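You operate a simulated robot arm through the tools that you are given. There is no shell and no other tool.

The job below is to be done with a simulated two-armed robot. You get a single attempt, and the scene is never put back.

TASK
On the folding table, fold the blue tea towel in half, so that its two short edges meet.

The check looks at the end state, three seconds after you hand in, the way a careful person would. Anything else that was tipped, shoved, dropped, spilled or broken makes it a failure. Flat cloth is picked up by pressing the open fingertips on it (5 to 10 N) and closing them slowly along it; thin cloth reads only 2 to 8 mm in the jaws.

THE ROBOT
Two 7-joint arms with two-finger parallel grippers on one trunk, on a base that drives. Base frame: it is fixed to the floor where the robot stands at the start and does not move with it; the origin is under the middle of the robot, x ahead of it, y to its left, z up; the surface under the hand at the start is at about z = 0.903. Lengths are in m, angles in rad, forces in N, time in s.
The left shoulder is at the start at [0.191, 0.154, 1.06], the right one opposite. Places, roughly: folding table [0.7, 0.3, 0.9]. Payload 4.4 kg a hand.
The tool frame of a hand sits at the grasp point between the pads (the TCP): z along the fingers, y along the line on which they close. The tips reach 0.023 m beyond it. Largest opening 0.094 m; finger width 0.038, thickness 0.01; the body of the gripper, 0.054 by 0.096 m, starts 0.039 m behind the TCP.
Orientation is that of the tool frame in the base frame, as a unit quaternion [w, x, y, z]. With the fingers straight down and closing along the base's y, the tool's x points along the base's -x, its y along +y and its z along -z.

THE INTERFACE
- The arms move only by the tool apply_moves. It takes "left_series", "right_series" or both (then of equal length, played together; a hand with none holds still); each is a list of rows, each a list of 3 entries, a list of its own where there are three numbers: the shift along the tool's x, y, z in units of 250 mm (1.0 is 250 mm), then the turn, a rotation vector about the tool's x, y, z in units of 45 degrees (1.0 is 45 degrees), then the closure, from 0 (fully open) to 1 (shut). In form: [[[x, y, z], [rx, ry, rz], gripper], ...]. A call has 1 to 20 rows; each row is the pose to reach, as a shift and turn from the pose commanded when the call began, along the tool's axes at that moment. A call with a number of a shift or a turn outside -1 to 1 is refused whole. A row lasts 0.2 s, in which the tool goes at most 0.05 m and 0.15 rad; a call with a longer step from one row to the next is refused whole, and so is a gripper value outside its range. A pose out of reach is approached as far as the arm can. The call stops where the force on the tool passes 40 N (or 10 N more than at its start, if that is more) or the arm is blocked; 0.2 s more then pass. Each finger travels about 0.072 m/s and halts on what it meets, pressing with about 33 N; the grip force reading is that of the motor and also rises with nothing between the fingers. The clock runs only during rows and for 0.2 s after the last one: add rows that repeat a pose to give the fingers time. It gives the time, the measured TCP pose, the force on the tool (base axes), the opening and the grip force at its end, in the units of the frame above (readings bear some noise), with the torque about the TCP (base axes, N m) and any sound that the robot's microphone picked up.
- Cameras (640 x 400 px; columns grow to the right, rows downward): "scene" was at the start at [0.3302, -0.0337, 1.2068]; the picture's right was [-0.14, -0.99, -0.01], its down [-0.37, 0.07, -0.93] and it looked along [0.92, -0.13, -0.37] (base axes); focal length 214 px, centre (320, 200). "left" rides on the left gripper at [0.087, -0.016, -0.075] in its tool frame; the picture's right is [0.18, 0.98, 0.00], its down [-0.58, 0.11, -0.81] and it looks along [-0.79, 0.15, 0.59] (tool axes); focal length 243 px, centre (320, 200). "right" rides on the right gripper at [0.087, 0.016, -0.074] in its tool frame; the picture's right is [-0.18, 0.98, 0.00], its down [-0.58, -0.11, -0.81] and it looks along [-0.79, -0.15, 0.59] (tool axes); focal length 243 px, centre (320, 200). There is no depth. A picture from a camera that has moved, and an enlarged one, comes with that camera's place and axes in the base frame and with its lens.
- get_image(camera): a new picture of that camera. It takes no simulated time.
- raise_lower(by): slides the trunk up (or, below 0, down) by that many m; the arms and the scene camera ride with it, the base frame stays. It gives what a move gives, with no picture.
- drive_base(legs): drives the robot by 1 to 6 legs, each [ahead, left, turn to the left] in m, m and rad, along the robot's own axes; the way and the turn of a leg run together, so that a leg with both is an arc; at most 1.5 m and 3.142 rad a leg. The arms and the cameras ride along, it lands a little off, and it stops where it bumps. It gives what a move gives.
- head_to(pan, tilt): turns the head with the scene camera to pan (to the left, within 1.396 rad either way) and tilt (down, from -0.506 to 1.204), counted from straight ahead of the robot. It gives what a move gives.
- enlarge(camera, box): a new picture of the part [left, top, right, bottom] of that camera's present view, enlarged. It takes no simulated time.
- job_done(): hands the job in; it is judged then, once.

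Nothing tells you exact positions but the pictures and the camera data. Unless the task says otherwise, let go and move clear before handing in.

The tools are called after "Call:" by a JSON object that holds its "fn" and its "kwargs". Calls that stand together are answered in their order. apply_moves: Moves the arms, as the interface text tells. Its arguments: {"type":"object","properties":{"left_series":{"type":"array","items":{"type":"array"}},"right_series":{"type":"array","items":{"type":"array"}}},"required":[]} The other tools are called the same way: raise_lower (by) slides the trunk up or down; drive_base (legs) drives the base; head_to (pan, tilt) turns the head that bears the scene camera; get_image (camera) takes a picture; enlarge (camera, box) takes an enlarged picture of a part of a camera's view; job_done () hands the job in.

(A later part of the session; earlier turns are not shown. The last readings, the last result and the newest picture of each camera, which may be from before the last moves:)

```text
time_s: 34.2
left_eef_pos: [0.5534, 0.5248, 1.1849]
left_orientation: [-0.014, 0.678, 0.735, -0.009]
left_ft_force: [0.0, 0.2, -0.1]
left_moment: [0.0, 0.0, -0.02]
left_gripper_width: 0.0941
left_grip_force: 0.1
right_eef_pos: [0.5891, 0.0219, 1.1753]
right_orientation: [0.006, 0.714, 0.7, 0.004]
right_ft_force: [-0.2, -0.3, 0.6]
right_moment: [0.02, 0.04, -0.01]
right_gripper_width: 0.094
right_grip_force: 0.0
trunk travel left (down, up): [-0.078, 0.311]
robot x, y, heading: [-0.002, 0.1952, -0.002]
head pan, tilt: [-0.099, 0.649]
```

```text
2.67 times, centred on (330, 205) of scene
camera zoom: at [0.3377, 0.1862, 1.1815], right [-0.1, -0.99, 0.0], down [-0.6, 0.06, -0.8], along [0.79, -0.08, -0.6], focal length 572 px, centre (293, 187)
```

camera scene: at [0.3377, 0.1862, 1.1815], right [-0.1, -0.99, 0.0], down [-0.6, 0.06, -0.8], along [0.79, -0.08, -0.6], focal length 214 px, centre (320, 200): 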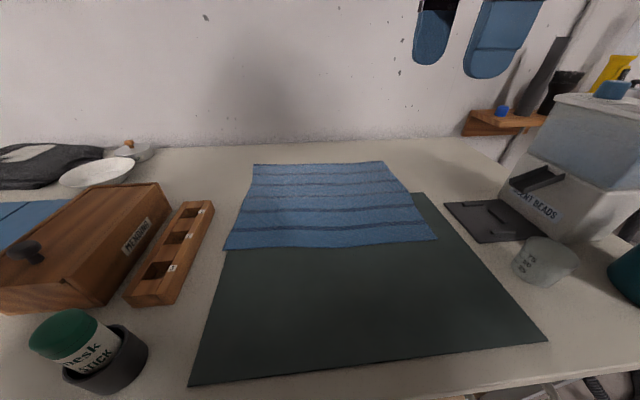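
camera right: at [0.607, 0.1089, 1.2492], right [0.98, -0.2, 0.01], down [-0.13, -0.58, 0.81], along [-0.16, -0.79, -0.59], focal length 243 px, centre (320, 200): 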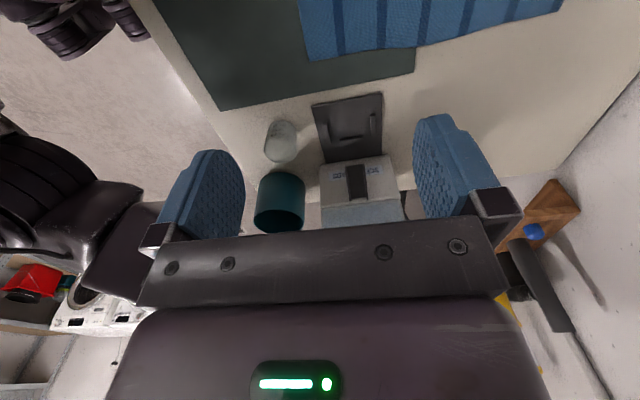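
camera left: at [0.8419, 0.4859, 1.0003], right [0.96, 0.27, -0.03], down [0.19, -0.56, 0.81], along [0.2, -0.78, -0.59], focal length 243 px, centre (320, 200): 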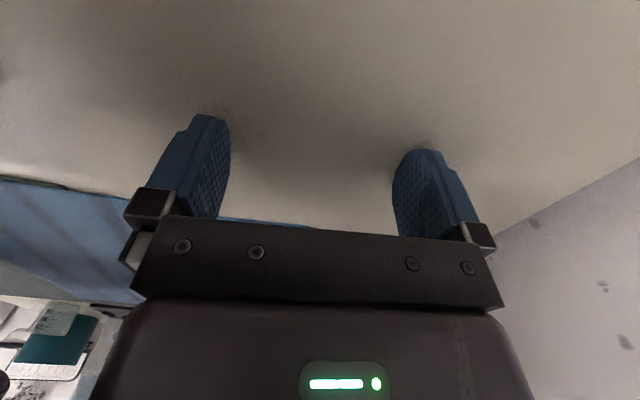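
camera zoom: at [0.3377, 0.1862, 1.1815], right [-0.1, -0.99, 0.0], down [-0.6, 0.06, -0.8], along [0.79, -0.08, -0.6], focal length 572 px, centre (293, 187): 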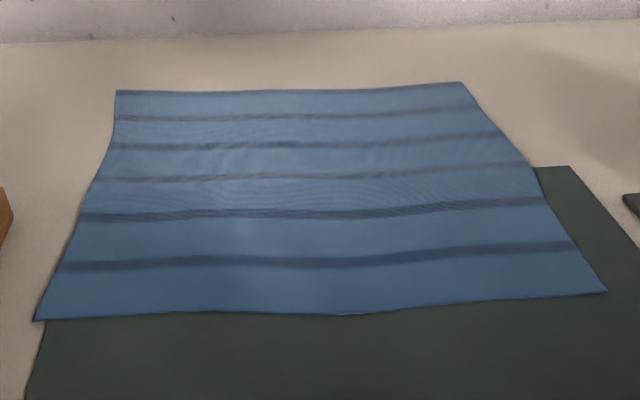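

Measured corners: left edge (0.582, 0.320) to (0.884, 0.314), right edge (0.569, -0.040) to (0.869, -0.047). The left edge will go onto the right edge, far corner first. I'll shift the base 4 cm left and lower the right hand to a middle height.

Call:
{"fn": "drive_base", "kwargs": {"legs": [[0.005, 0.045, 0.0]]}}

Call:
{"fn": "apply_moves", "kwargs": {"right_series": [[[0.05, 0.02, 0.15], [0, 0, 0], 0.4], [[0.15, 0.06, 0.28], [0, 0, 0], 0.4], [[0.28, 0.12, 0.4], [0, 0, 0], 0.4], [[0.4, 0.2, 0.5], [0, 0, 0], 0.4], [[0.54, 0.3, 0.56], [0, 0, 0], 0.4], [[0.68, 0.4, 0.6], [0, 0, 0], 0.4], [[0.8, 0.5, 0.64], [0, 0, 0], 0.4], [[0.9, 0.6, 0.68], [0, 0, 0], 0.4], [[0.94, 0.7, 0.7], [0, 0, 0], 0.4], [[0.94, 0.7, 0.7], [0, 0, 0], 0.4]]}}

Call:
{"fn": "get_image", "kwargs": {"camera": "scene"}}

Call:
{"fn": "get_image", "kwargs": {"camera": "right"}}

```text
time_s: 35.2
left_eef_pos: [0.5584, 0.5699, 1.1856]
left_orientation: [-0.014, 0.678, 0.734, -0.009]
left_ft_force: [-0.4, -0.1, 0.1]
left_moment: [-0.02, 0.02, 0.02]
left_gripper_width: 0.094
left_grip_force: 0.1
right_eef_pos: [0.5955, 0.0667, 1.175]
right_orientation: [0.005, 0.715, 0.7, 0.003]
right_ft_force: [0.9, 0.3, -0.1]
right_moment: [-0.01, -0.01, 0.01]
right_gripper_width: 0.0942
right_grip_force: 0.1
trunk travel left (down, up): [-0.078, 0.311]
robot x, y, heading: [0.0039, 0.2429, -0.01]
head pan, tilt: [-0.099, 0.649]
```

```text
time_s: 37.5
left_eef_pos: [0.5589, 0.5692, 1.1863]
left_orientation: [-0.014, 0.678, 0.735, -0.009]
left_ft_force: [0.3, 0.6, -0.2]
left_moment: [-0.01, 0.0, 0.02]
left_gripper_width: 0.094
left_grip_force: 0.1
right_eef_pos: [0.7775, 0.3023, 1.0031]
right_orientation: [0.006, 0.715, 0.7, 0.004]
right_ft_force: [0.0, -1.0, 0.4]
right_moment: [0.01, 0.0, -0.03]
right_gripper_width: 0.0563
right_grip_force: 0.1
trunk travel left (down, up): [-0.078, 0.311]
robot x, y, heading: [0.0055, 0.2408, -0.004]
head pan, tilt: [-0.099, 0.649]
```

```text
taken
camera scene: at [0.3428, 0.2309, 1.1815], right [-0.1, -0.99, 0.0], down [-0.6, 0.06, -0.8], along [0.79, -0.08, -0.6], focal length 214 px, centre (320, 200)
```

scene: 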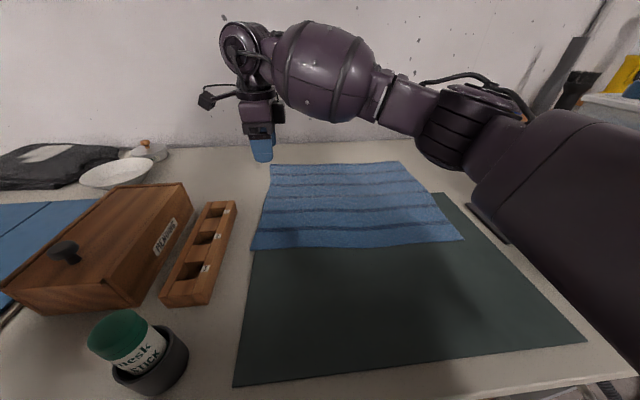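

```text
taken
camera right: at [0.7948, 0.3894, 1.0766], right [0.98, -0.2, 0.01], down [-0.13, -0.58, 0.81], along [-0.16, -0.79, -0.59], focal length 243 px, centre (320, 200)
```

right: 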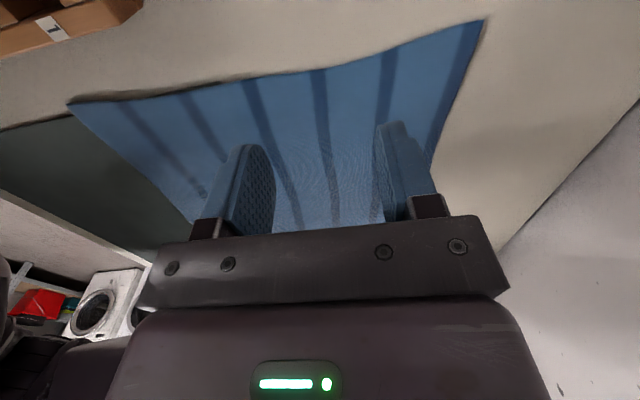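

The right camera confirms the far-left corner near (0.880, 0.318), with the edge slightly concave. I'll go over the pick point (0.835, 0.308) and come down close to the cloth.

Call:
{"fn": "apply_moves", "kwargs": {"right_series": [[[0.01, 0.08, 0.06], [0, 0, 0], 0.4], [[0.02, 0.16, 0.12], [0, 0, 0], 0.4], [[0.03, 0.23, 0.18], [0, 0, 0], 0.4], [[0.03, 0.23, 0.24], [0, 0, 0], 0.4], [[0.03, 0.23, 0.24], [0, 0, 0], 0.4]]}}

Call:
{"fn": "get_image", "kwargs": {"camera": "right"}}

```text
time_s: 38.6
left_eef_pos: [0.557, 0.5709, 1.1861]
left_orientation: [-0.015, 0.678, 0.735, -0.009]
left_ft_force: [-0.2, 0.1, 0.4]
left_moment: [0.0, 0.0, -0.01]
left_gripper_width: 0.0943
left_grip_force: 0.2
right_eef_pos: [0.8355, 0.307, 0.9451]
right_orientation: [0.006, 0.714, 0.7, 0.003]
right_ft_force: [0.5, 0.1, 0.4]
right_moment: [0.02, 0.02, 0.03]
right_gripper_width: 0.0563
right_grip_force: 0.1
trunk travel left (down, up): [-0.078, 0.311]
robot x, y, heading: [0.001, 0.244, -0.002]
head pan, tilt: [-0.099, 0.649]
```

```text
taken
camera right: at [0.8535, 0.3936, 1.019], right [0.98, -0.2, 0.01], down [-0.13, -0.58, 0.81], along [-0.16, -0.79, -0.59], focal length 243 px, centre (320, 200)
```

right: 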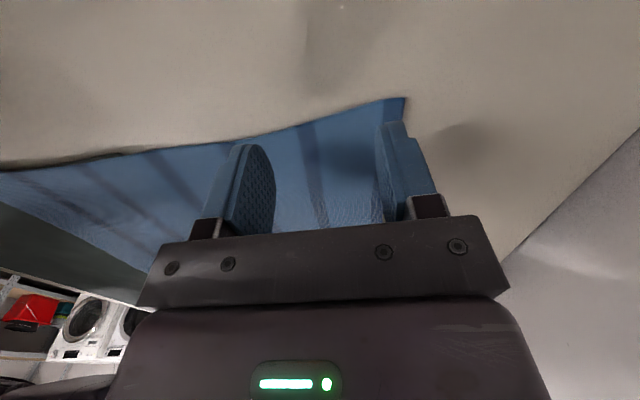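

The tips are just above the cloth, about 1 cm inside the edge. I'll lower slowly until I feel contact.

Call:
{"fn": "apply_moves", "kwargs": {"right_series": [[[0, 0, 0.03], [0, 0, 0], 0.4], [[0, 0, 0.05], [0, 0, 0], 0.4], [[0, 0, 0.065], [0, 0, 0], 0.4], [[0, 0, 0.065], [0, 0, 0], 0.4]]}}

```text
time_s: 39.6
left_eef_pos: [0.5576, 0.5707, 1.184]
left_orientation: [-0.015, 0.678, 0.735, -0.009]
left_ft_force: [-0.7, -0.1, -0.9]
left_moment: [0.01, -0.02, 0.02]
left_gripper_width: 0.0939
left_grip_force: 0.2
right_eef_pos: [0.8353, 0.3048, 0.9276]
right_orientation: [0.005, 0.715, 0.699, 0.003]
right_ft_force: [-0.3, 1.0, -0.3]
right_moment: [-0.05, -0.03, 0.01]
right_gripper_width: 0.0562
right_grip_force: 0.1
trunk travel left (down, up): [-0.078, 0.311]
robot x, y, heading: [0.0001, 0.2409, -0.004]
head pan, tilt: [-0.099, 0.649]
```

Call:
{"fn": "apply_moves", "kwargs": {"right_series": [[[0, 0, 0.008], [0, 0, 0], 0.4], [[0, 0, 0.012], [0, 0, 0], 0.4], [[0, 0, 0.012], [0, 0, 0], 0.4]]}}

```text
time_s: 40.5
left_eef_pos: [0.5585, 0.5704, 1.1861]
left_orientation: [-0.015, 0.678, 0.735, -0.009]
left_ft_force: [0.8, -0.5, 0.0]
left_moment: [0.0, 0.02, -0.02]
left_gripper_width: 0.0937
left_grip_force: 0.1
right_eef_pos: [0.8354, 0.3068, 0.9242]
right_orientation: [0.004, 0.715, 0.7, 0.004]
right_ft_force: [-0.7, 0.3, 3.2]
right_moment: [0.0, 0.12, 0.01]
right_gripper_width: 0.0564
right_grip_force: 0.4
trunk travel left (down, up): [-0.078, 0.311]
robot x, y, heading: [0.0034, 0.2426, -0.004]
head pan, tilt: [-0.099, 0.649]
```

I feel contact at z = 0.924 with 3 N. I'll press slightly more and check the force before closing.

Call:
{"fn": "apply_moves", "kwargs": {"right_series": [[[0, 0, 0.006], [0, 0, 0], 0.4], [[0, 0, 0.008], [0, 0, 0], 0.4]]}}

```text
time_s: 41.0
left_eef_pos: [0.5564, 0.571, 1.1862]
left_orientation: [-0.014, 0.678, 0.735, -0.009]
left_ft_force: [0.6, -0.5, -0.3]
left_moment: [0.03, 0.01, 0.01]
left_gripper_width: 0.094
left_grip_force: 0.1
right_eef_pos: [0.8356, 0.3051, 0.9253]
right_orientation: [0.006, 0.715, 0.699, 0.005]
right_ft_force: [0.9, 1.7, 13.2]
right_moment: [0.01, 0.39, -0.1]
right_gripper_width: 0.056
right_grip_force: 0.2
trunk travel left (down, up): [-0.078, 0.311]
robot x, y, heading: [0.0044, 0.244, -0.003]
head pan, tilt: [-0.099, 0.649]
```

The force is 13 N, slightly high. I'll ease off a bit and close slowly.

Call:
{"fn": "apply_moves", "kwargs": {"right_series": [[[0, 0, -0.003], [0, 0, 0], 0.42], [[0, 0, -0.003], [0, 0, 0], 0.46], [[0, 0, -0.003], [0, 0, 0], 0.5], [[0, 0, -0.003], [0, 0, 0], 0.55], [[0, 0, -0.003], [0, 0, 0], 0.6], [[0, 0, -0.003], [0, 0, 0], 0.65], [[0, 0, -0.003], [0, 0, 0], 0.7], [[0, 0, -0.003], [0, 0, 0], 0.75], [[0, 0, -0.003], [0, 0, 0], 0.8], [[0, 0, -0.003], [0, 0, 0], 0.85], [[0, 0, -0.003], [0, 0, 0], 0.9], [[0, 0, -0.003], [0, 0, 0], 0.95], [[0, 0, -0.003], [0, 0, 0], 1.0], [[0, 0, -0.003], [0, 0, 0], 1.0], [[0, 0, -0.003], [0, 0, 0], 1.0]]}}

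Call:
{"fn": "get_image", "kwargs": {"camera": "right"}}

Call:
{"fn": "get_image", "kwargs": {"camera": "scene"}}

```text
time_s: 44.2
left_eef_pos: [0.5576, 0.5704, 1.1857]
left_orientation: [-0.014, 0.678, 0.735, -0.008]
left_ft_force: [-0.3, -0.2, 1.2]
left_moment: [-0.01, 0.01, -0.03]
left_gripper_width: 0.0937
left_grip_force: 0.0
right_eef_pos: [0.8335, 0.305, 0.9254]
right_orientation: [0.006, 0.715, 0.699, 0.004]
right_ft_force: [-3.1, -0.3, 11.8]
right_moment: [-0.06, 0.1, 0.01]
right_gripper_width: 0.0024
right_grip_force: 33.3
trunk travel left (down, up): [-0.078, 0.311]
robot x, y, heading: [0.0013, 0.24, -0.008]
head pan, tilt: [-0.099, 0.649]
```

```text
taken
camera right: at [0.8522, 0.3909, 0.9987], right [0.98, -0.2, 0.01], down [-0.13, -0.58, 0.81], along [-0.16, -0.79, -0.59], focal length 243 px, centre (320, 200)
```

right: 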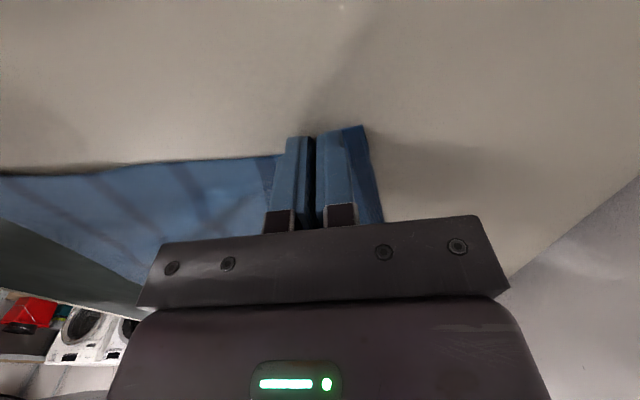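

```text
taken
camera scene: at [0.3415, 0.2308, 1.182], right [-0.1, -0.99, 0.0], down [-0.6, 0.06, -0.8], along [0.79, -0.08, -0.6], focal length 214 px, centre (320, 200)
```

scene: 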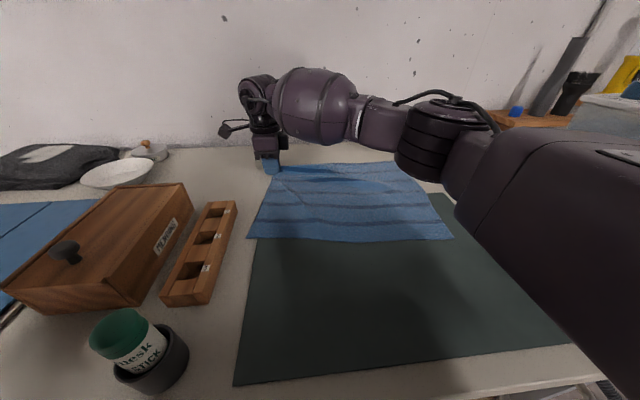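

The jaws read 2.4 mm with the cloth bunched between them. I'll lift a few centimetres to confirm the hold.

Call:
{"fn": "apply_moves", "kwargs": {"right_series": [[[0, 0, -0.05], [0, 0, 0], 1.0], [[-0.02, 0, -0.1], [0, 0, 0], 1.0], [[-0.05, 0, -0.18], [0, 0, 0], 1.0], [[-0.05, 0, -0.18], [0, 0, 0], 1.0]]}}

Call:
{"fn": "get_image", "kwargs": {"camera": "right"}}

Call:
{"fn": "get_image", "kwargs": {"camera": "scene"}}

```text
time_s: 45.2
left_eef_pos: [0.5587, 0.571, 1.1847]
left_orientation: [-0.016, 0.678, 0.735, -0.01]
left_ft_force: [-0.1, -0.5, -0.4]
left_moment: [0.0, -0.03, 0.01]
left_gripper_width: 0.094
left_grip_force: 0.0
right_eef_pos: [0.8358, 0.2927, 0.9682]
right_orientation: [0.005, 0.714, 0.7, 0.003]
right_ft_force: [-0.1, 0.0, 0.1]
right_moment: [0.02, -0.01, -0.01]
right_gripper_width: 0.0028
right_grip_force: 32.7
trunk travel left (down, up): [-0.078, 0.311]
robot x, y, heading: [0.0037, 0.24, -0.013]
head pan, tilt: [-0.099, 0.649]
```

```text
taken
camera right: at [0.8527, 0.3795, 1.0415], right [0.98, -0.2, 0.01], down [-0.13, -0.58, 0.81], along [-0.16, -0.79, -0.59], focal length 243 px, centre (320, 200)
```

right: 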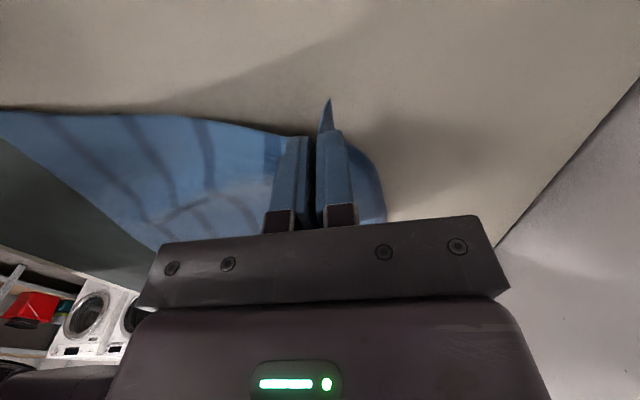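

```text
taken
camera scene: at [0.3431, 0.2311, 1.1813], right [-0.1, -0.99, 0.0], down [-0.6, 0.06, -0.8], along [0.79, -0.08, -0.6], focal length 214 px, centre (320, 200)
```

scene: 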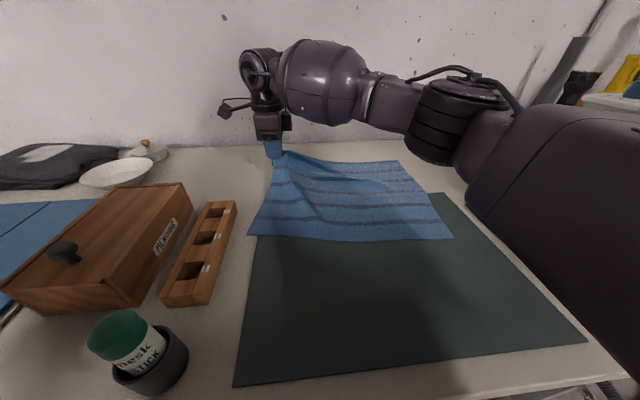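

The corner is held. The right elbow bulges to the right and the bead container stands about 0.2 m tall there, so before swinging over I'll raise the trunk to keep the elbow above it. First I'll bring the corner toward the middle.

Call:
{"fn": "apply_moves", "kwargs": {"right_series": [[[-0.1, 0, -0.04], [0, 0, 0], 1.0], [[-0.2, 0, -0.06], [0, 0, 0], 1.0], [[-0.3, 0, -0.08], [0, 0, 0], 1.0], [[-0.4, 0, -0.08], [0, 0, 0], 1.0], [[-0.4, 0, -0.08], [0, 0, 0], 1.0]]}}

Call:
{"fn": "raise_lower", "kwargs": {"by": 0.08}}

Call:
{"fn": "apply_moves", "kwargs": {"right_series": [[[0, 0, 0.1], [0, 0, 0], 1.0], [[0, 0, 0.2], [0, 0, 0], 1.0], [[0, 0, 0.3], [0, 0, 0], 1.0], [[0, 0, 0.3], [0, 0, 0], 1.0]]}}

Call:
{"fn": "get_image", "kwargs": {"camera": "scene"}}

```text
time_s: 46.5
left_eef_pos: [0.5589, 0.571, 1.1857]
left_orientation: [-0.014, 0.678, 0.735, -0.009]
left_ft_force: [-0.2, -0.4, -0.6]
left_moment: [0.01, -0.01, 0.0]
left_gripper_width: 0.0941
left_grip_force: 0.0
right_eef_pos: [0.8313, 0.1924, 0.9878]
right_orientation: [0.005, 0.715, 0.699, 0.004]
right_ft_force: [0.0, -0.5, 0.7]
right_moment: [0.0, 0.02, -0.02]
right_gripper_width: 0.0027
right_grip_force: 32.7
trunk travel left (down, up): [-0.078, 0.311]
robot x, y, heading: [0.0038, 0.2418, 0.001]
head pan, tilt: [-0.099, 0.649]
```

```text
time_s: 47.6
left_eef_pos: [0.5617, 0.5691, 1.2625]
left_orientation: [-0.017, 0.678, 0.735, -0.012]
left_ft_force: [0.8, 0.3, -0.1]
left_moment: [0.01, 0.01, -0.04]
left_gripper_width: 0.0941
left_grip_force: 0.1
right_eef_pos: [0.8338, 0.1924, 1.0634]
right_orientation: [0.004, 0.715, 0.699, 0.002]
right_ft_force: [0.9, -0.1, -0.6]
right_moment: [0.01, 0.0, 0.01]
right_gripper_width: 0.0024
right_grip_force: 32.8
trunk travel left (down, up): [-0.158, 0.231]
robot x, y, heading: [0.0011, 0.2425, -0.001]
head pan, tilt: [-0.099, 0.649]
```

```text
time_s: 48.6
left_eef_pos: [0.5576, 0.5709, 1.2667]
left_orientation: [-0.014, 0.678, 0.735, -0.008]
left_ft_force: [0.4, 0.7, -0.3]
left_moment: [0.03, -0.01, 0.0]
left_gripper_width: 0.0938
left_grip_force: 0.0
right_eef_pos: [0.8317, 0.1898, 0.9908]
right_orientation: [0.006, 0.715, 0.7, 0.004]
right_ft_force: [-0.3, -0.4, -0.4]
right_moment: [-0.01, -0.06, 0.02]
right_gripper_width: 0.0024
right_grip_force: 32.5
trunk travel left (down, up): [-0.158, 0.231]
robot x, y, heading: [0.0038, 0.2424, -0.004]
head pan, tilt: [-0.099, 0.649]
```

```text
taken
camera scene: at [0.2617, 0.2312, 1.2804], right [-0.1, -0.99, 0.0], down [-0.6, 0.06, -0.8], along [0.79, -0.08, -0.6], focal length 214 px, centre (320, 200)
```

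scene: 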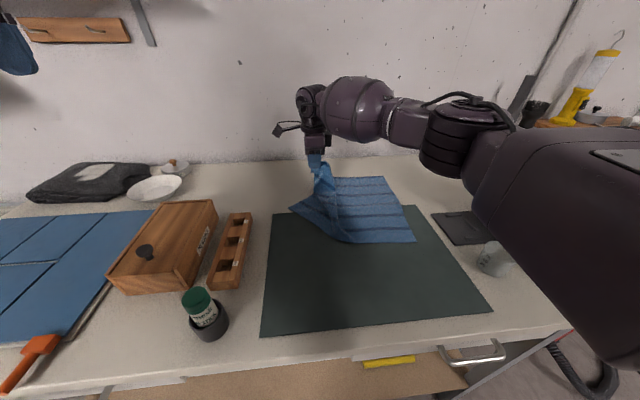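

The cloth shape looks different near the left, so I'll zoom in to understand it.

Call:
{"fn": "enlarge", "kwargs": {"camera": "scene", "box": [250, 140, 450, 265]}}

Call:
{"fn": "get_image", "kwargs": {"camera": "right"}}

Call:
{"fn": "get_image", "kwargs": {"camera": "left"}}

```text
3.20 times, centred on (350, 202) of scene
camera zoom: at [0.2617, 0.2312, 1.2804], right [-0.1, -0.99, 0.0], down [-0.6, 0.06, -0.8], along [0.79, -0.08, -0.6], focal length 686 px, centre (224, 192)
```

zoom: 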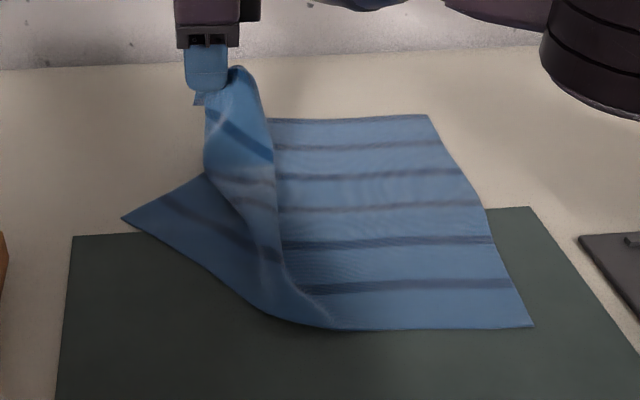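

```text
taken
camera right: at [0.8495, 0.2774, 1.0657], right [0.98, -0.2, 0.01], down [-0.13, -0.58, 0.81], along [-0.16, -0.79, -0.59], focal length 243 px, centre (320, 200)
```

right: 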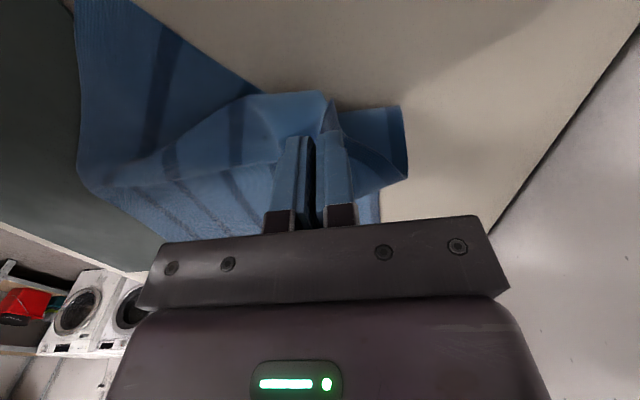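

```text
taken
camera left: at [0.5377, 0.6568, 1.3426], right [0.96, 0.26, -0.03], down [0.18, -0.58, 0.8], along [0.19, -0.77, -0.6], focal length 243 px, centre (320, 200)
```

left: 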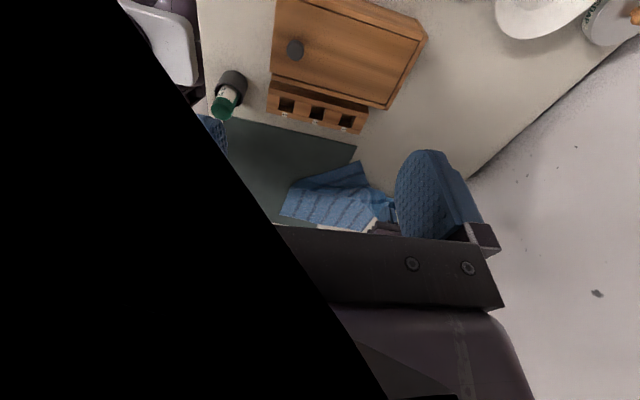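

The free near-left corner slid inward to about (0.73, 0.26) while the right half stayed put. That is fine, because I'll carry that corner over separately. I'll continue with the far corner: a bit further right, then the trunk up 0.1 m more for elbow clearance.

Call:
{"fn": "apply_moves", "kwargs": {"right_series": [[[-0.1, 0, 0], [0, 0.1, 0], 1.0], [[-0.2, 0, 0], [0, 0.2, 0], 1.0], [[-0.3, 0, 0], [0, 0.3, 0], 1.0], [[-0.4, 0, 0], [0, 0.4, 0], 1.0], [[-0.4, 0, 0], [0, 0.4, 0], 1.0]]}}

Call:
{"fn": "raise_lower", "kwargs": {"by": 0.08}}

Call:
{"fn": "get_image", "kwargs": {"camera": "scene"}}

```text
time_s: 49.8
left_eef_pos: [0.5586, 0.5703, 1.2647]
left_orientation: [-0.014, 0.678, 0.735, -0.01]
left_ft_force: [-0.5, -0.2, 0.3]
left_moment: [-0.01, 0.02, 0.0]
left_gripper_width: 0.0939
left_grip_force: 0.1
right_eef_pos: [0.8285, 0.093, 0.993]
right_orientation: [-0.105, 0.705, 0.692, 0.117]
right_ft_force: [0.0, -0.3, 0.0]
right_moment: [-0.01, -0.01, -0.02]
right_gripper_width: 0.0025
right_grip_force: 33.3
trunk travel left (down, up): [-0.158, 0.231]
robot x, y, heading: [0.0049, 0.2442, -0.0]
head pan, tilt: [-0.099, 0.649]
```

```text
time_s: 51.0
left_eef_pos: [0.5599, 0.5701, 1.3438]
left_orientation: [-0.016, 0.678, 0.735, -0.012]
left_ft_force: [0.5, 0.4, -0.2]
left_moment: [0.0, 0.04, 0.0]
left_gripper_width: 0.0941
left_grip_force: 0.0
right_eef_pos: [0.8318, 0.0914, 1.0704]
right_orientation: [-0.105, 0.705, 0.692, 0.114]
right_ft_force: [0.4, -0.7, -0.2]
right_moment: [0.01, 0.02, -0.01]
right_gripper_width: 0.0025
right_grip_force: 32.8
trunk travel left (down, up): [-0.238, 0.151]
robot x, y, heading: [0.0012, 0.239, -0.003]
head pan, tilt: [-0.099, 0.649]
```

```text
taken
camera scene: at [0.1924, 0.2314, 1.3682], right [-0.1, -0.99, 0.0], down [-0.6, 0.06, -0.8], along [0.79, -0.08, -0.61], focal length 214 px, centre (320, 200)
```

scene: 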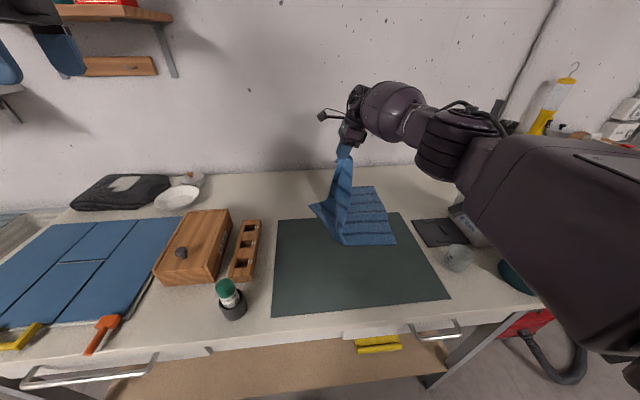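

The arm clears the container and pot. I'll carry the corner on to the far-right target while lowering, with the palm tilted outward.

Call:
{"fn": "apply_moves", "kwargs": {"right_series": [[[-0.15, -0.01, -0.01], [0, 0.05, 0], 1.0], [[-0.3, -0.02, -0.02], [0, 0.1, 0], 1.0], [[-0.42, -0.03, -0.02], [0, 0.15, 0], 1.0], [[-0.5, -0.03, 0.0], [0, 0.2, 0], 1.0], [[-0.54, -0.03, 0.1], [0, 0.25, 0], 1.0], [[-0.57, -0.03, 0.2], [0, 0.267, 0], 1.0], [[-0.58, -0.03, 0.27], [0, 0.267, 0], 1.0], [[-0.58, -0.03, 0.27], [0, 0.267, 0], 1.0]]}}

Call:
{"fn": "get_image", "kwargs": {"camera": "scene"}}

Call:
{"fn": "get_image", "kwargs": {"camera": "right"}}

Call:
{"fn": "enlarge", "kwargs": {"camera": "scene", "box": [280, 130, 480, 255]}}

```text
time_s: 52.8
left_eef_pos: [0.5584, 0.5708, 1.3472]
left_orientation: [-0.014, 0.678, 0.735, -0.009]
left_ft_force: [-0.4, -0.2, 1.0]
left_moment: [0.0, -0.02, -0.01]
left_gripper_width: 0.0941
left_grip_force: 0.0
right_eef_pos: [0.8134, -0.0258, 0.9738]
right_orientation: [-0.177, 0.689, 0.677, 0.188]
right_ft_force: [0.2, -0.2, 1.4]
right_moment: [0.03, 0.02, -0.04]
right_gripper_width: 0.0025
right_grip_force: 33.1
right hand out of reach, approached as far as the arm can: row 6, 7, 8
trunk travel left (down, up): [-0.238, 0.151]
robot x, y, heading: [0.0026, 0.2467, -0.001]
head pan, tilt: [-0.099, 0.649]
```

```text
taken
camera scene: at [0.1906, 0.2312, 1.3688], right [-0.1, -0.99, 0.0], down [-0.6, 0.06, -0.8], along [0.79, -0.08, -0.6], focal length 214 px, centre (320, 200)
```

scene: 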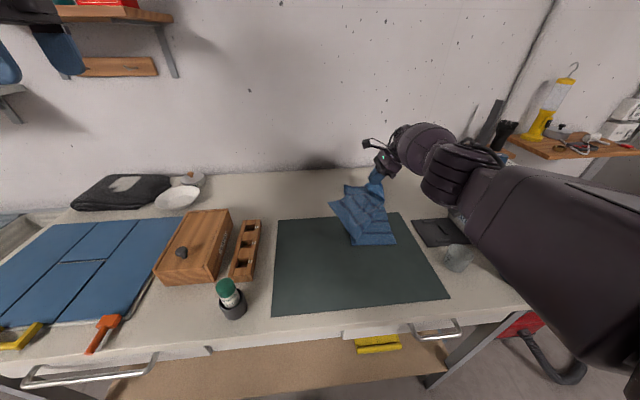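

```text
taken
camera right: at [0.8299, 0.0111, 1.0812], right [0.98, -0.18, -0.08], down [-0.13, -0.9, 0.41], along [-0.14, -0.39, -0.91], focal length 243 px, centre (320, 200)
```

right: 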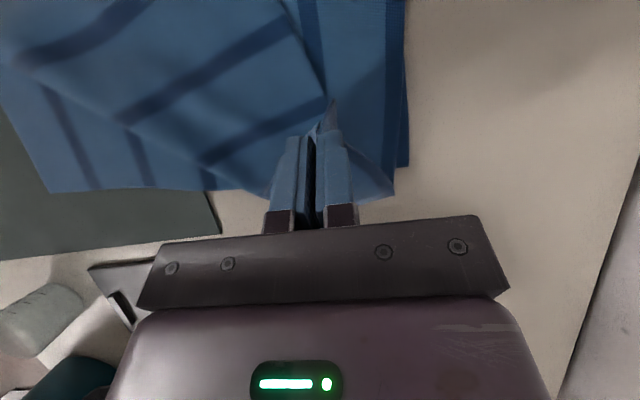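

```text
3.20 times, centred on (380, 192) of scene
camera zoom: at [0.1906, 0.2312, 1.3688], right [-0.1, -0.99, 0.0], down [-0.6, 0.06, -0.8], along [0.79, -0.08, -0.6], focal length 686 px, centre (128, 224)
```

zoom: 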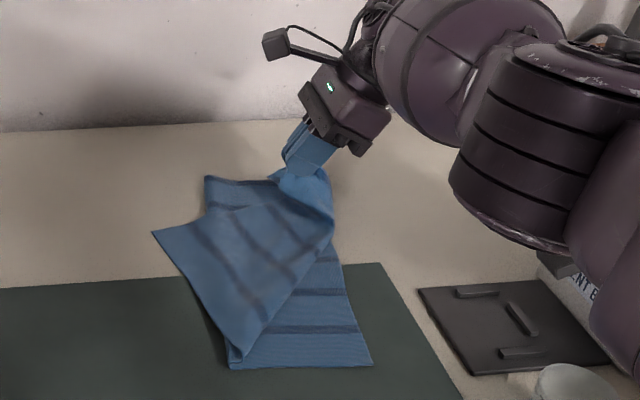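

The corner is just above its target, and the far-right corner of the bottom layer still lies at (0.872, -0.047). The raised trunk cost some reach, so I'll lower it slightly and then shift the hand a bit further out.

Call:
{"fn": "raise_lower", "kwargs": {"by": -0.02}}

Call:
{"fn": "apply_moves", "kwargs": {"right_series": [[[-0.02, 0.03, -0.03], [0, 0, 0], 1.0], [[-0.04, 0.06, -0.06], [0, 0, 0], 1.0], [[-0.04, 0.06, -0.06], [0, 0, 0], 1.0]]}}

Call:
{"fn": "get_image", "kwargs": {"camera": "scene"}}

```text
time_s: 53.4
left_eef_pos: [0.5614, 0.5705, 1.323]
left_orientation: [-0.018, 0.678, 0.735, -0.011]
left_ft_force: [1.2, 0.2, -0.4]
left_moment: [-0.01, 0.04, 0.01]
left_gripper_width: 0.094
left_grip_force: 0.1
right_eef_pos: [0.8152, -0.0251, 0.9314]
right_orientation: [-0.19, 0.691, 0.674, 0.18]
right_ft_force: [-2.0, 0.6, 9.3]
right_moment: [-0.02, 0.08, 0.01]
right_gripper_width: 0.0025
right_grip_force: 33.3
trunk travel left (down, up): [-0.219, 0.17]
robot x, y, heading: [0.0049, 0.2457, -0.0]
head pan, tilt: [-0.099, 0.649]
stopped: the force on the tool passed its limit at 48 N (the readings are from after the stop); the commanded pose is now the measured one
```

```text
time_s: 54.2
left_eef_pos: [0.5617, 0.5686, 1.3232]
left_orientation: [-0.019, 0.678, 0.734, -0.012]
left_ft_force: [0.5, -0.2, -0.2]
left_moment: [0.0, 0.03, 0.01]
left_gripper_width: 0.094
left_grip_force: 0.1
right_eef_pos: [0.8167, -0.0386, 0.9421]
right_orientation: [-0.19, 0.691, 0.674, 0.178]
right_ft_force: [0.6, 0.1, -0.9]
right_moment: [0.0, -0.03, -0.02]
right_gripper_width: 0.0026
right_grip_force: 32.8
right hand out of reach, approached as far as the arm can: row 1, 2, 3
trunk travel left (down, up): [-0.219, 0.17]
robot x, y, heading: [0.0065, 0.2424, -0.004]
head pan, tilt: [-0.099, 0.649]
```

```text
taken
camera scene: at [0.2058, 0.2306, 1.3481], right [-0.1, -0.99, 0.0], down [-0.6, 0.06, -0.8], along [0.79, -0.08, -0.6], focal length 214 px, centre (320, 200)
```

scene: 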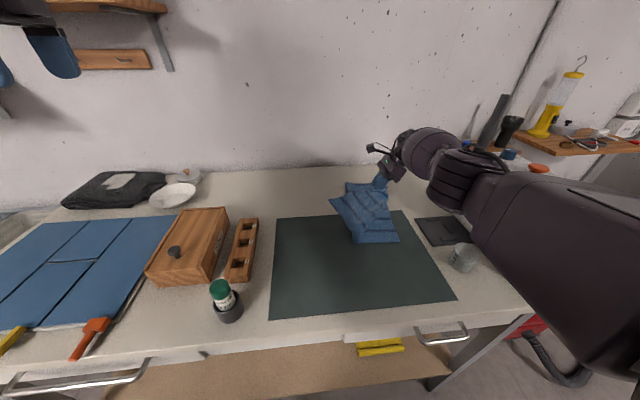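

The tip touched and is free again, but this posture still falls short in x. I'll lift the hand and lower the trunk more to gain reach, checking the elbow against the container.

Call:
{"fn": "apply_moves", "kwargs": {"right_series": [[[0, 0, -0.1], [0, 0, 0], 1.0], [[0, 0, -0.2], [0, 0, 0], 1.0], [[0, 0, -0.28], [0, 0, 0], 1.0], [[0, 0, -0.28], [0, 0, 0], 1.0]]}}

Call:
{"fn": "raise_lower", "kwargs": {"by": -0.05}}

Call:
{"fn": "get_image", "kwargs": {"camera": "scene"}}

Call:
{"fn": "get_image", "kwargs": {"camera": "right"}}

```text
time_s: 55.2
left_eef_pos: [0.561, 0.5699, 1.3217]
left_orientation: [-0.018, 0.678, 0.734, -0.011]
left_ft_force: [0.3, -0.8, -0.1]
left_moment: [0.01, 0.03, 0.03]
left_gripper_width: 0.0939
left_grip_force: 0.2
right_eef_pos: [0.8187, -0.0743, 1.0011]
right_orientation: [-0.19, 0.691, 0.674, 0.179]
right_ft_force: [0.3, -0.1, 0.0]
right_moment: [-0.02, -0.05, 0.01]
right_gripper_width: 0.0026
right_grip_force: 33.1
trunk travel left (down, up): [-0.219, 0.17]
robot x, y, heading: [0.0014, 0.2428, -0.001]
head pan, tilt: [-0.099, 0.649]
```

```text
time_s: 55.8
left_eef_pos: [0.5662, 0.5693, 1.2856]
left_orientation: [-0.024, 0.679, 0.734, -0.019]
left_ft_force: [-0.7, -0.4, -0.3]
left_moment: [-0.05, -0.02, 0.01]
left_gripper_width: 0.0942
left_grip_force: 0.0
right_eef_pos: [0.8225, -0.0745, 0.9314]
right_orientation: [-0.215, 0.696, 0.666, 0.161]
right_ft_force: [2.2, 0.5, 11.1]
right_moment: [-0.07, -0.13, 0.01]
right_gripper_width: 0.0027
right_grip_force: 33.1
trunk travel left (down, up): [-0.19, 0.198]
robot x, y, heading: [0.0059, 0.2413, -0.004]
head pan, tilt: [-0.099, 0.649]
stopped: the force on the tool passed its limit at 105 N (the readings are from after the stop); the commanded pose is now the measured one
```

```text
taken
camera scene: at [0.2293, 0.2312, 1.3171], right [-0.1, -0.99, 0.0], down [-0.6, 0.06, -0.8], along [0.79, -0.08, -0.6], focal length 214 px, centre (320, 200)
```

scene: 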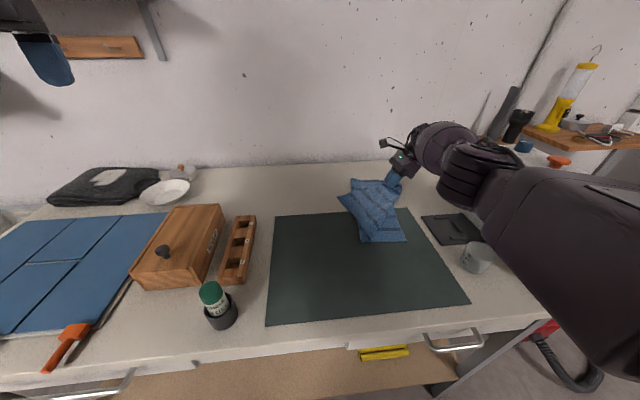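

```text
taken
camera right: at [0.8494, -0.039, 1.0373], right [0.97, -0.18, -0.18], down [-0.09, -0.91, 0.4], along [-0.23, -0.37, -0.9], focal length 243 px, centre (320, 200)
```

right: 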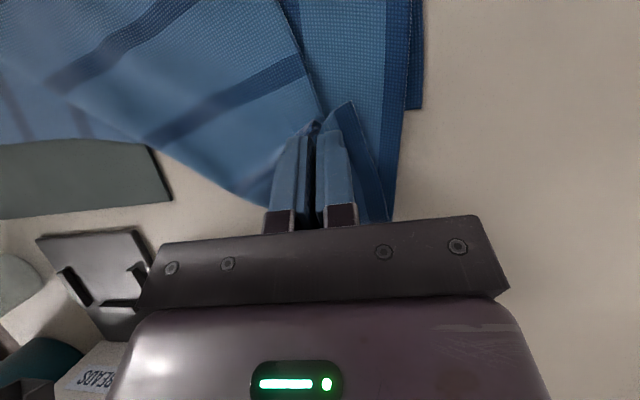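

The trunk move dropped the hand further than expected and pressed it down. From now on I'll use only hand moves. I'll lift slightly and shift the corner to (0.835, -0.037).

Call:
{"fn": "apply_moves", "kwargs": {"right_series": [[[0.03, -0.005, -0.05], [0, 0, 0], 1.0], [[0.08, 0.01, -0.03], [0, 0, 0], 1.0], [[0.13, 0.03, 0.0], [0, 0, 0], 1.0], [[0.158, 0.05, 0.015], [0, 0, 0], 1.0], [[0.158, 0.05, 0.015], [0, 0, 0], 1.0]]}}

Call:
{"fn": "get_image", "kwargs": {"camera": "right"}}

Call:
{"fn": "enlarge", "kwargs": {"camera": "scene", "box": [300, 130, 500, 255]}}

```text
time_s: 57.0
left_eef_pos: [0.5671, 0.5694, 1.2868]
left_orientation: [-0.025, 0.678, 0.734, -0.018]
left_ft_force: [-0.4, 0.0, 1.3]
left_moment: [0.05, 0.02, 0.03]
left_gripper_width: 0.0938
left_grip_force: 0.0
right_eef_pos: [0.8362, -0.0393, 0.9462]
right_orientation: [-0.217, 0.696, 0.666, 0.158]
right_ft_force: [0.3, 0.2, 0.8]
right_moment: [-0.02, -0.02, -0.01]
right_gripper_width: 0.0025
right_grip_force: 33.6
right hand out of reach, approached as far as the arm can: row 4
trunk travel left (down, up): [-0.19, 0.198]
robot x, y, heading: [0.0006, 0.2415, -0.005]
head pan, tilt: [-0.099, 0.649]
```

```text
taken
camera right: at [0.8617, -0.0043, 1.052], right [0.97, -0.18, -0.18], down [-0.09, -0.91, 0.4], along [-0.24, -0.37, -0.9], focal length 243 px, centre (320, 200)
```

right: 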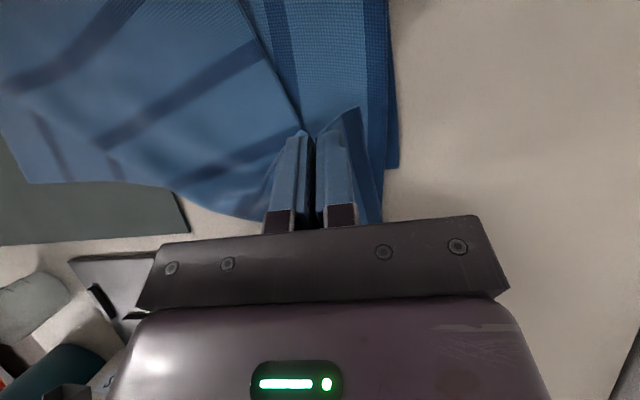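

```text
3.20 times, centred on (400, 192) of scene
camera zoom: at [0.2304, 0.2306, 1.3171], right [-0.1, -0.99, 0.0], down [-0.6, 0.06, -0.8], along [0.79, -0.08, -0.6], focal length 686 px, centre (64, 224)
```

zoom: 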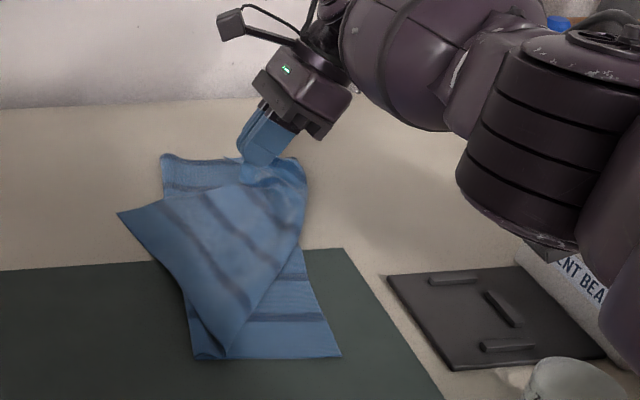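

The held corner sits over the far-right corner (bottom layer at 0.874, -0.050). I'll lower a little more and open slowly.

Call:
{"fn": "apply_moves", "kwargs": {"right_series": [[[-0.016, 0, 0.027], [0, 0, 0], 1.0], [[-0.016, 0, 0.027], [0, 0, 0], 0.95], [[-0.016, 0, 0.027], [0, 0, 0], 0.85], [[-0.016, 0, 0.027], [0, 0, 0], 0.75], [[-0.016, 0, 0.027], [0, 0, 0], 0.65], [[-0.016, 0, 0.027], [0, 0, 0], 0.55], [[-0.016, 0, 0.027], [0, 0, 0], 0.55]]}}

Call:
{"fn": "get_image", "kwargs": {"camera": "right"}}

Call:
{"fn": "enlarge", "kwargs": {"camera": "scene", "box": [300, 130, 500, 255]}}

```text
time_s: 58.6
left_eef_pos: [0.5669, 0.5688, 1.2852]
left_orientation: [-0.025, 0.679, 0.734, -0.019]
left_ft_force: [0.6, 0.3, 0.2]
left_moment: [-0.01, -0.01, 0.01]
left_gripper_width: 0.0939
left_grip_force: 0.1
right_eef_pos: [0.833, -0.0389, 0.9385]
right_orientation: [-0.216, 0.697, 0.666, 0.159]
right_ft_force: [-0.1, -0.2, 0.0]
right_moment: [0.01, -0.01, -0.03]
right_gripper_width: 0.0423
right_grip_force: 0.0
right hand out of reach, approached as far as the arm can: row 1, 2, 3, 4, 5, 6, 7
trunk travel left (down, up): [-0.19, 0.198]
robot x, y, heading: [0.002, 0.2422, -0.007]
head pan, tilt: [-0.099, 0.649]
```

```text
taken
camera right: at [0.8603, -0.0034, 1.045], right [0.97, -0.18, -0.18], down [-0.09, -0.91, 0.4], along [-0.24, -0.37, -0.9], focal length 243 px, centre (320, 200)
```

right: 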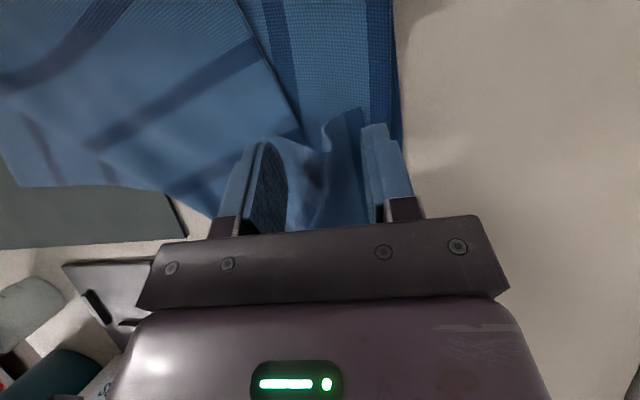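

```text
3.20 times, centred on (400, 192) of scene
camera zoom: at [0.2304, 0.2309, 1.3172], right [-0.1, -0.99, 0.0], down [-0.6, 0.06, -0.8], along [0.79, -0.08, -0.6], focal length 686 px, centre (64, 224)
```

zoom: 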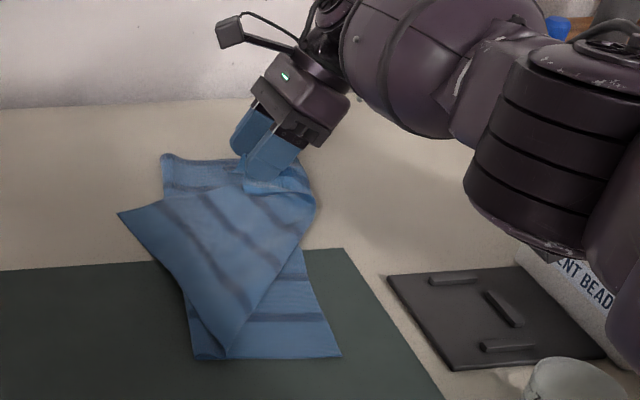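

The cloth is released. I'll back the hand out along the fingers, straight away from the cloth.

Call:
{"fn": "apply_moves", "kwargs": {"right_series": [[[0, 0, -0.08], [0, 0, 0], 0.5], [[0, 0, -0.18], [0, 0, 0], 0.4], [[0.04, 0, -0.32], [0, 0, 0], 0.4], [[0.14, -0.05, -0.42], [0, 0, 0], 0.4], [[0.26, -0.12, -0.5], [0, 0, 0], 0.4], [[0.3, -0.12, -0.5], [0, 0, 0], 0.4]]}}

Call:
{"fn": "get_image", "kwargs": {"camera": "right"}}

Call:
{"fn": "enlarge", "kwargs": {"camera": "scene", "box": [300, 130, 500, 255]}}

```text
time_s: 60.0
left_eef_pos: [0.5677, 0.5699, 1.2854]
left_orientation: [-0.025, 0.678, 0.734, -0.019]
left_ft_force: [-0.1, 0.0, -0.2]
left_moment: [-0.01, -0.01, -0.02]
left_gripper_width: 0.0937
left_grip_force: 0.1
right_eef_pos: [0.816, -0.0385, 1.0844]
right_orientation: [-0.216, 0.697, 0.665, 0.158]
right_ft_force: [0.1, -0.6, 0.1]
right_moment: [0.0, 0.02, -0.01]
right_gripper_width: 0.0566
right_grip_force: 0.0
right hand out of reach, approached as far as the arm can: row 3
trunk travel left (down, up): [-0.19, 0.198]
robot x, y, heading: [0.004, 0.2394, 0.0]
head pan, tilt: [-0.099, 0.649]
```

```text
taken
camera right: at [0.8431, -0.002, 1.1896], right [0.97, -0.18, -0.18], down [-0.09, -0.91, 0.41], along [-0.24, -0.37, -0.9], focal length 243 px, centre (320, 200)
```

right: 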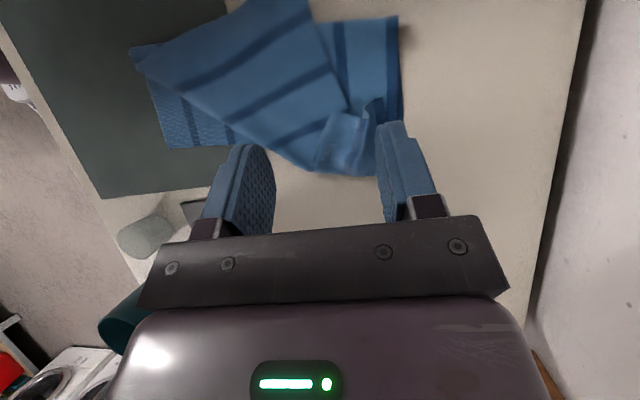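

```text
3.20 times, centred on (400, 192) of scene
camera zoom: at [0.2311, 0.2314, 1.3168], right [-0.1, -0.99, 0.0], down [-0.6, 0.06, -0.8], along [0.79, -0.08, -0.6], focal length 686 px, centre (64, 224)
```

zoom: 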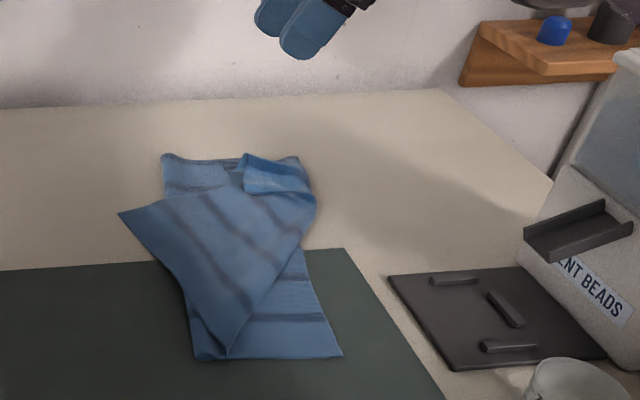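

The towel is bunched diagonally: the top layer's far corner overshoots with its hem turned back, and the other free corner lies near (0.785, 0.12). A cleaner method is to hold both corners of this short edge, one in each hand, let the towel hang, and lay it down folded in the x direction. I'll bring the right hand back, untilt it, and turn the hands back to closing along y.

Call:
{"fn": "apply_moves", "kwargs": {"right_series": [[[0.05, -0.12, -0.05], [-0.018, -0.1, 0], 0.4], [[0.1, -0.24, -0.1], [-0.036, -0.2, 0], 0.4], [[0.16, -0.36, -0.14], [-0.054, -0.3, 0], 0.4], [[0.22, -0.48, -0.18], [-0.072, -0.4, 0], 0.4], [[0.28, -0.6, -0.22], [-0.09, -0.5, 0], 0.4], [[0.33, -0.72, -0.25], [-0.108, -0.6, 0], 0.4], [[0.367, -0.84, -0.258], [-0.126, -0.69, 0], 0.4], [[0.367, -0.84, -0.258], [-0.126, -0.69, 0], 0.4]], "left_series": [[[0, 0, 0], [0, 0, -0.166], 0], [[0, 0, 0], [0, 0, -0.333], 0], [[0, 0, 0], [0, 0, -0.5], 0], [[0, 0, 0], [0, 0, -0.666], 0], [[0, 0, 0], [0, 0, -0.833], 0], [[0, 0, 0], [0, 0, -1.0], 0], [[0, 0, 0], [0, 0, -1.0], 0], [[0, 0, 0], [0, 0, -1.0], 0]]}}

Call:
{"fn": "apply_moves", "kwargs": {"right_series": [[[0, 0, -0.05], [0, 0, -0.166], 0.4], [[0, 0, -0.1], [0, 0, -0.333], 0.4], [[0, 0, -0.15], [0, 0, -0.5], 0.4], [[0, 0, -0.2], [0, 0, -0.666], 0.4], [[0, 0, -0.2], [0, 0, -0.833], 0.4], [[0, 0, -0.2], [0, 0, -1.0], 0.4], [[0, 0, -0.2], [0, 0, -1.0], 0.4]], "left_series": [[[0, 0, 0], [0, 0, -0.15], 0], [[0, 0, 0], [0, 0, -0.3], 0], [[0, 0, 0], [0, 0, -0.45], 0], [[0, 0, 0], [0, 0, -0.6], 0], [[0, 0, 0], [0, 0, -0.75], 0], [[0, 0, 0], [0, 0, -0.9], 0], [[0, 0, 0], [0, 0, -0.9], 0]]}}

Call:
{"fn": "get_image", "kwargs": {"camera": "scene"}}

```text
time_s: 61.8
left_eef_pos: [0.5686, 0.5699, 1.2847]
left_orientation: [-0.03, 0.345, 0.938, -0.007]
left_ft_force: [-0.2, 0.3, 1.3]
left_moment: [-0.02, 0.0, 0.02]
left_gripper_width: 0.0941
left_grip_force: 0.0
right_eef_pos: [0.6163, 0.0116, 1.2027]
right_orientation: [0.004, 0.724, 0.69, -0.001]
right_ft_force: [1.1, 0.4, -0.1]
right_moment: [0.04, 0.05, 0.02]
right_gripper_width: 0.0565
right_grip_force: 0.0
trunk travel left (down, up): [-0.19, 0.198]
robot x, y, heading: [0.004, 0.244, -0.003]
head pan, tilt: [-0.099, 0.649]
```

```text
time_s: 63.4
left_eef_pos: [0.5681, 0.5686, 1.2843]
left_orientation: [-0.031, 0.0, 1.0, 0.005]
left_ft_force: [-1.3, -0.2, -0.6]
left_moment: [0.0, 0.02, 0.01]
left_gripper_width: 0.0938
left_grip_force: 0.1
right_eef_pos: [0.6177, 0.0121, 1.2574]
right_orientation: [0.004, 0.404, 0.915, -0.002]
right_ft_force: [-0.2, 0.8, -0.1]
right_moment: [0.0, -0.04, 0.0]
right_gripper_width: 0.0564
right_grip_force: 0.0
trunk travel left (down, up): [-0.19, 0.198]
robot x, y, heading: [0.0062, 0.2373, -0.005]
head pan, tilt: [-0.099, 0.649]
```

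```text
taken
camera scene: at [0.2304, 0.2308, 1.3172], right [-0.1, -0.99, 0.0], down [-0.6, 0.06, -0.8], along [0.79, -0.08, -0.6], focal length 214 px, centre (320, 200)
```

scene: 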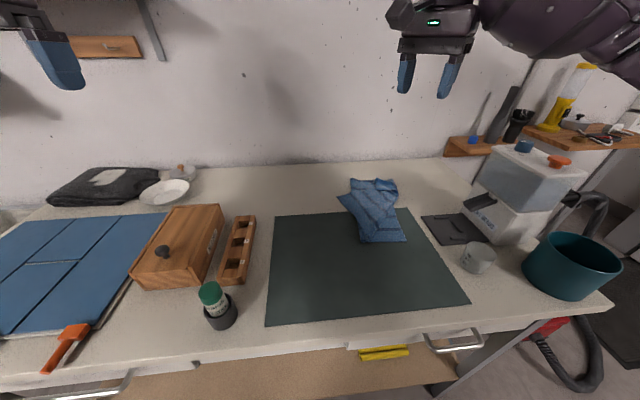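

The table items are all undisturbed. I'll finish turning the right hand and lower the trunk, with the hands high, to get full reach back.

Call:
{"fn": "apply_moves", "kwargs": {"right_series": [[[0, 0, 0], [0, 0, -0.166], 0.4], [[0, 0, 0], [0, 0, -0.333], 0.4], [[0, 0, 0], [0, 0, -0.5], 0.4], [[0, 0, 0], [0, 0, -0.666], 0.4], [[0, 0, 0], [0, 0, -0.833], 0.4], [[0, 0, 0], [0, 0, -1.0], 0.4], [[0, 0, 0], [0, 0, -1.05], 0.4]]}}

Call:
{"fn": "raise_lower", "kwargs": {"by": -0.1}}

Call:
{"fn": "get_image", "kwargs": {"camera": "scene"}}

Call:
{"fn": "enlarge", "kwargs": {"camera": "scene", "box": [300, 110, 460, 235]}}

Call:
{"fn": "get_image", "kwargs": {"camera": "right"}}

```text
refused: -1.05 is not a number from -1 to 1
```

```text
time_s: 64.7
left_eef_pos: [0.565, 0.5685, 1.1867]
left_orientation: [-0.028, 0.001, 1.0, 0.003]
left_ft_force: [-0.1, -0.9, 0.5]
left_moment: [0.02, -0.02, 0.0]
left_gripper_width: 0.094
left_grip_force: 0.1
right_eef_pos: [0.6155, 0.0119, 1.1586]
right_orientation: [0.005, 0.404, 0.915, -0.001]
right_ft_force: [-0.2, -0.3, -0.2]
right_moment: [-0.01, -0.03, 0.01]
right_gripper_width: 0.0564
right_grip_force: 0.1
trunk travel left (down, up): [-0.09, 0.298]
robot x, y, heading: [0.0006, 0.2404, -0.004]
head pan, tilt: [-0.099, 0.649]
```

```text
taken
camera scene: at [0.3294, 0.2305, 1.1983], right [-0.1, -0.99, 0.0], down [-0.6, 0.06, -0.8], along [0.79, -0.08, -0.6], focal length 214 px, centre (320, 200)
```

scene: 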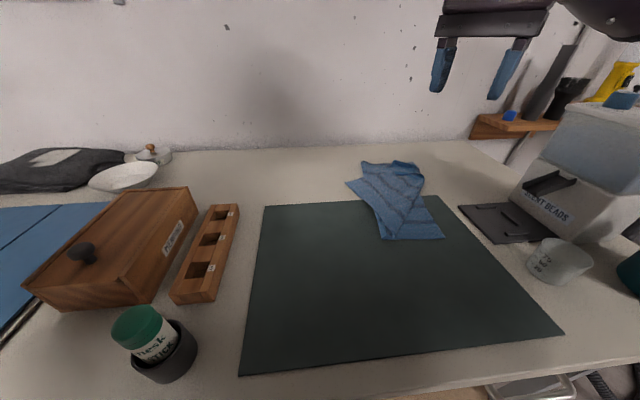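

```text
3.20 times, centred on (380, 172) of scene
camera zoom: at [0.3294, 0.2305, 1.1983], right [-0.1, -0.99, 0.0], down [-0.6, 0.06, -0.8], along [0.79, -0.08, -0.6], focal length 686 px, centre (128, 288)
```

zoom: 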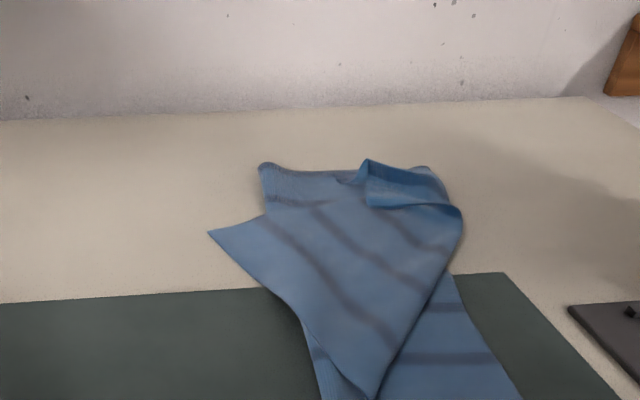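

```text
taken
camera right: at [0.569, 0.0879, 1.2324], right [0.85, 0.53, 0.0], down [0.3, -0.5, 0.81], along [0.43, -0.69, -0.58], focal length 243 px, centre (320, 200)
```

right: 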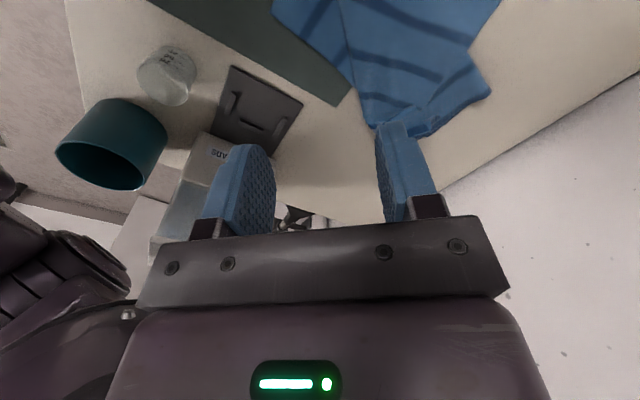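

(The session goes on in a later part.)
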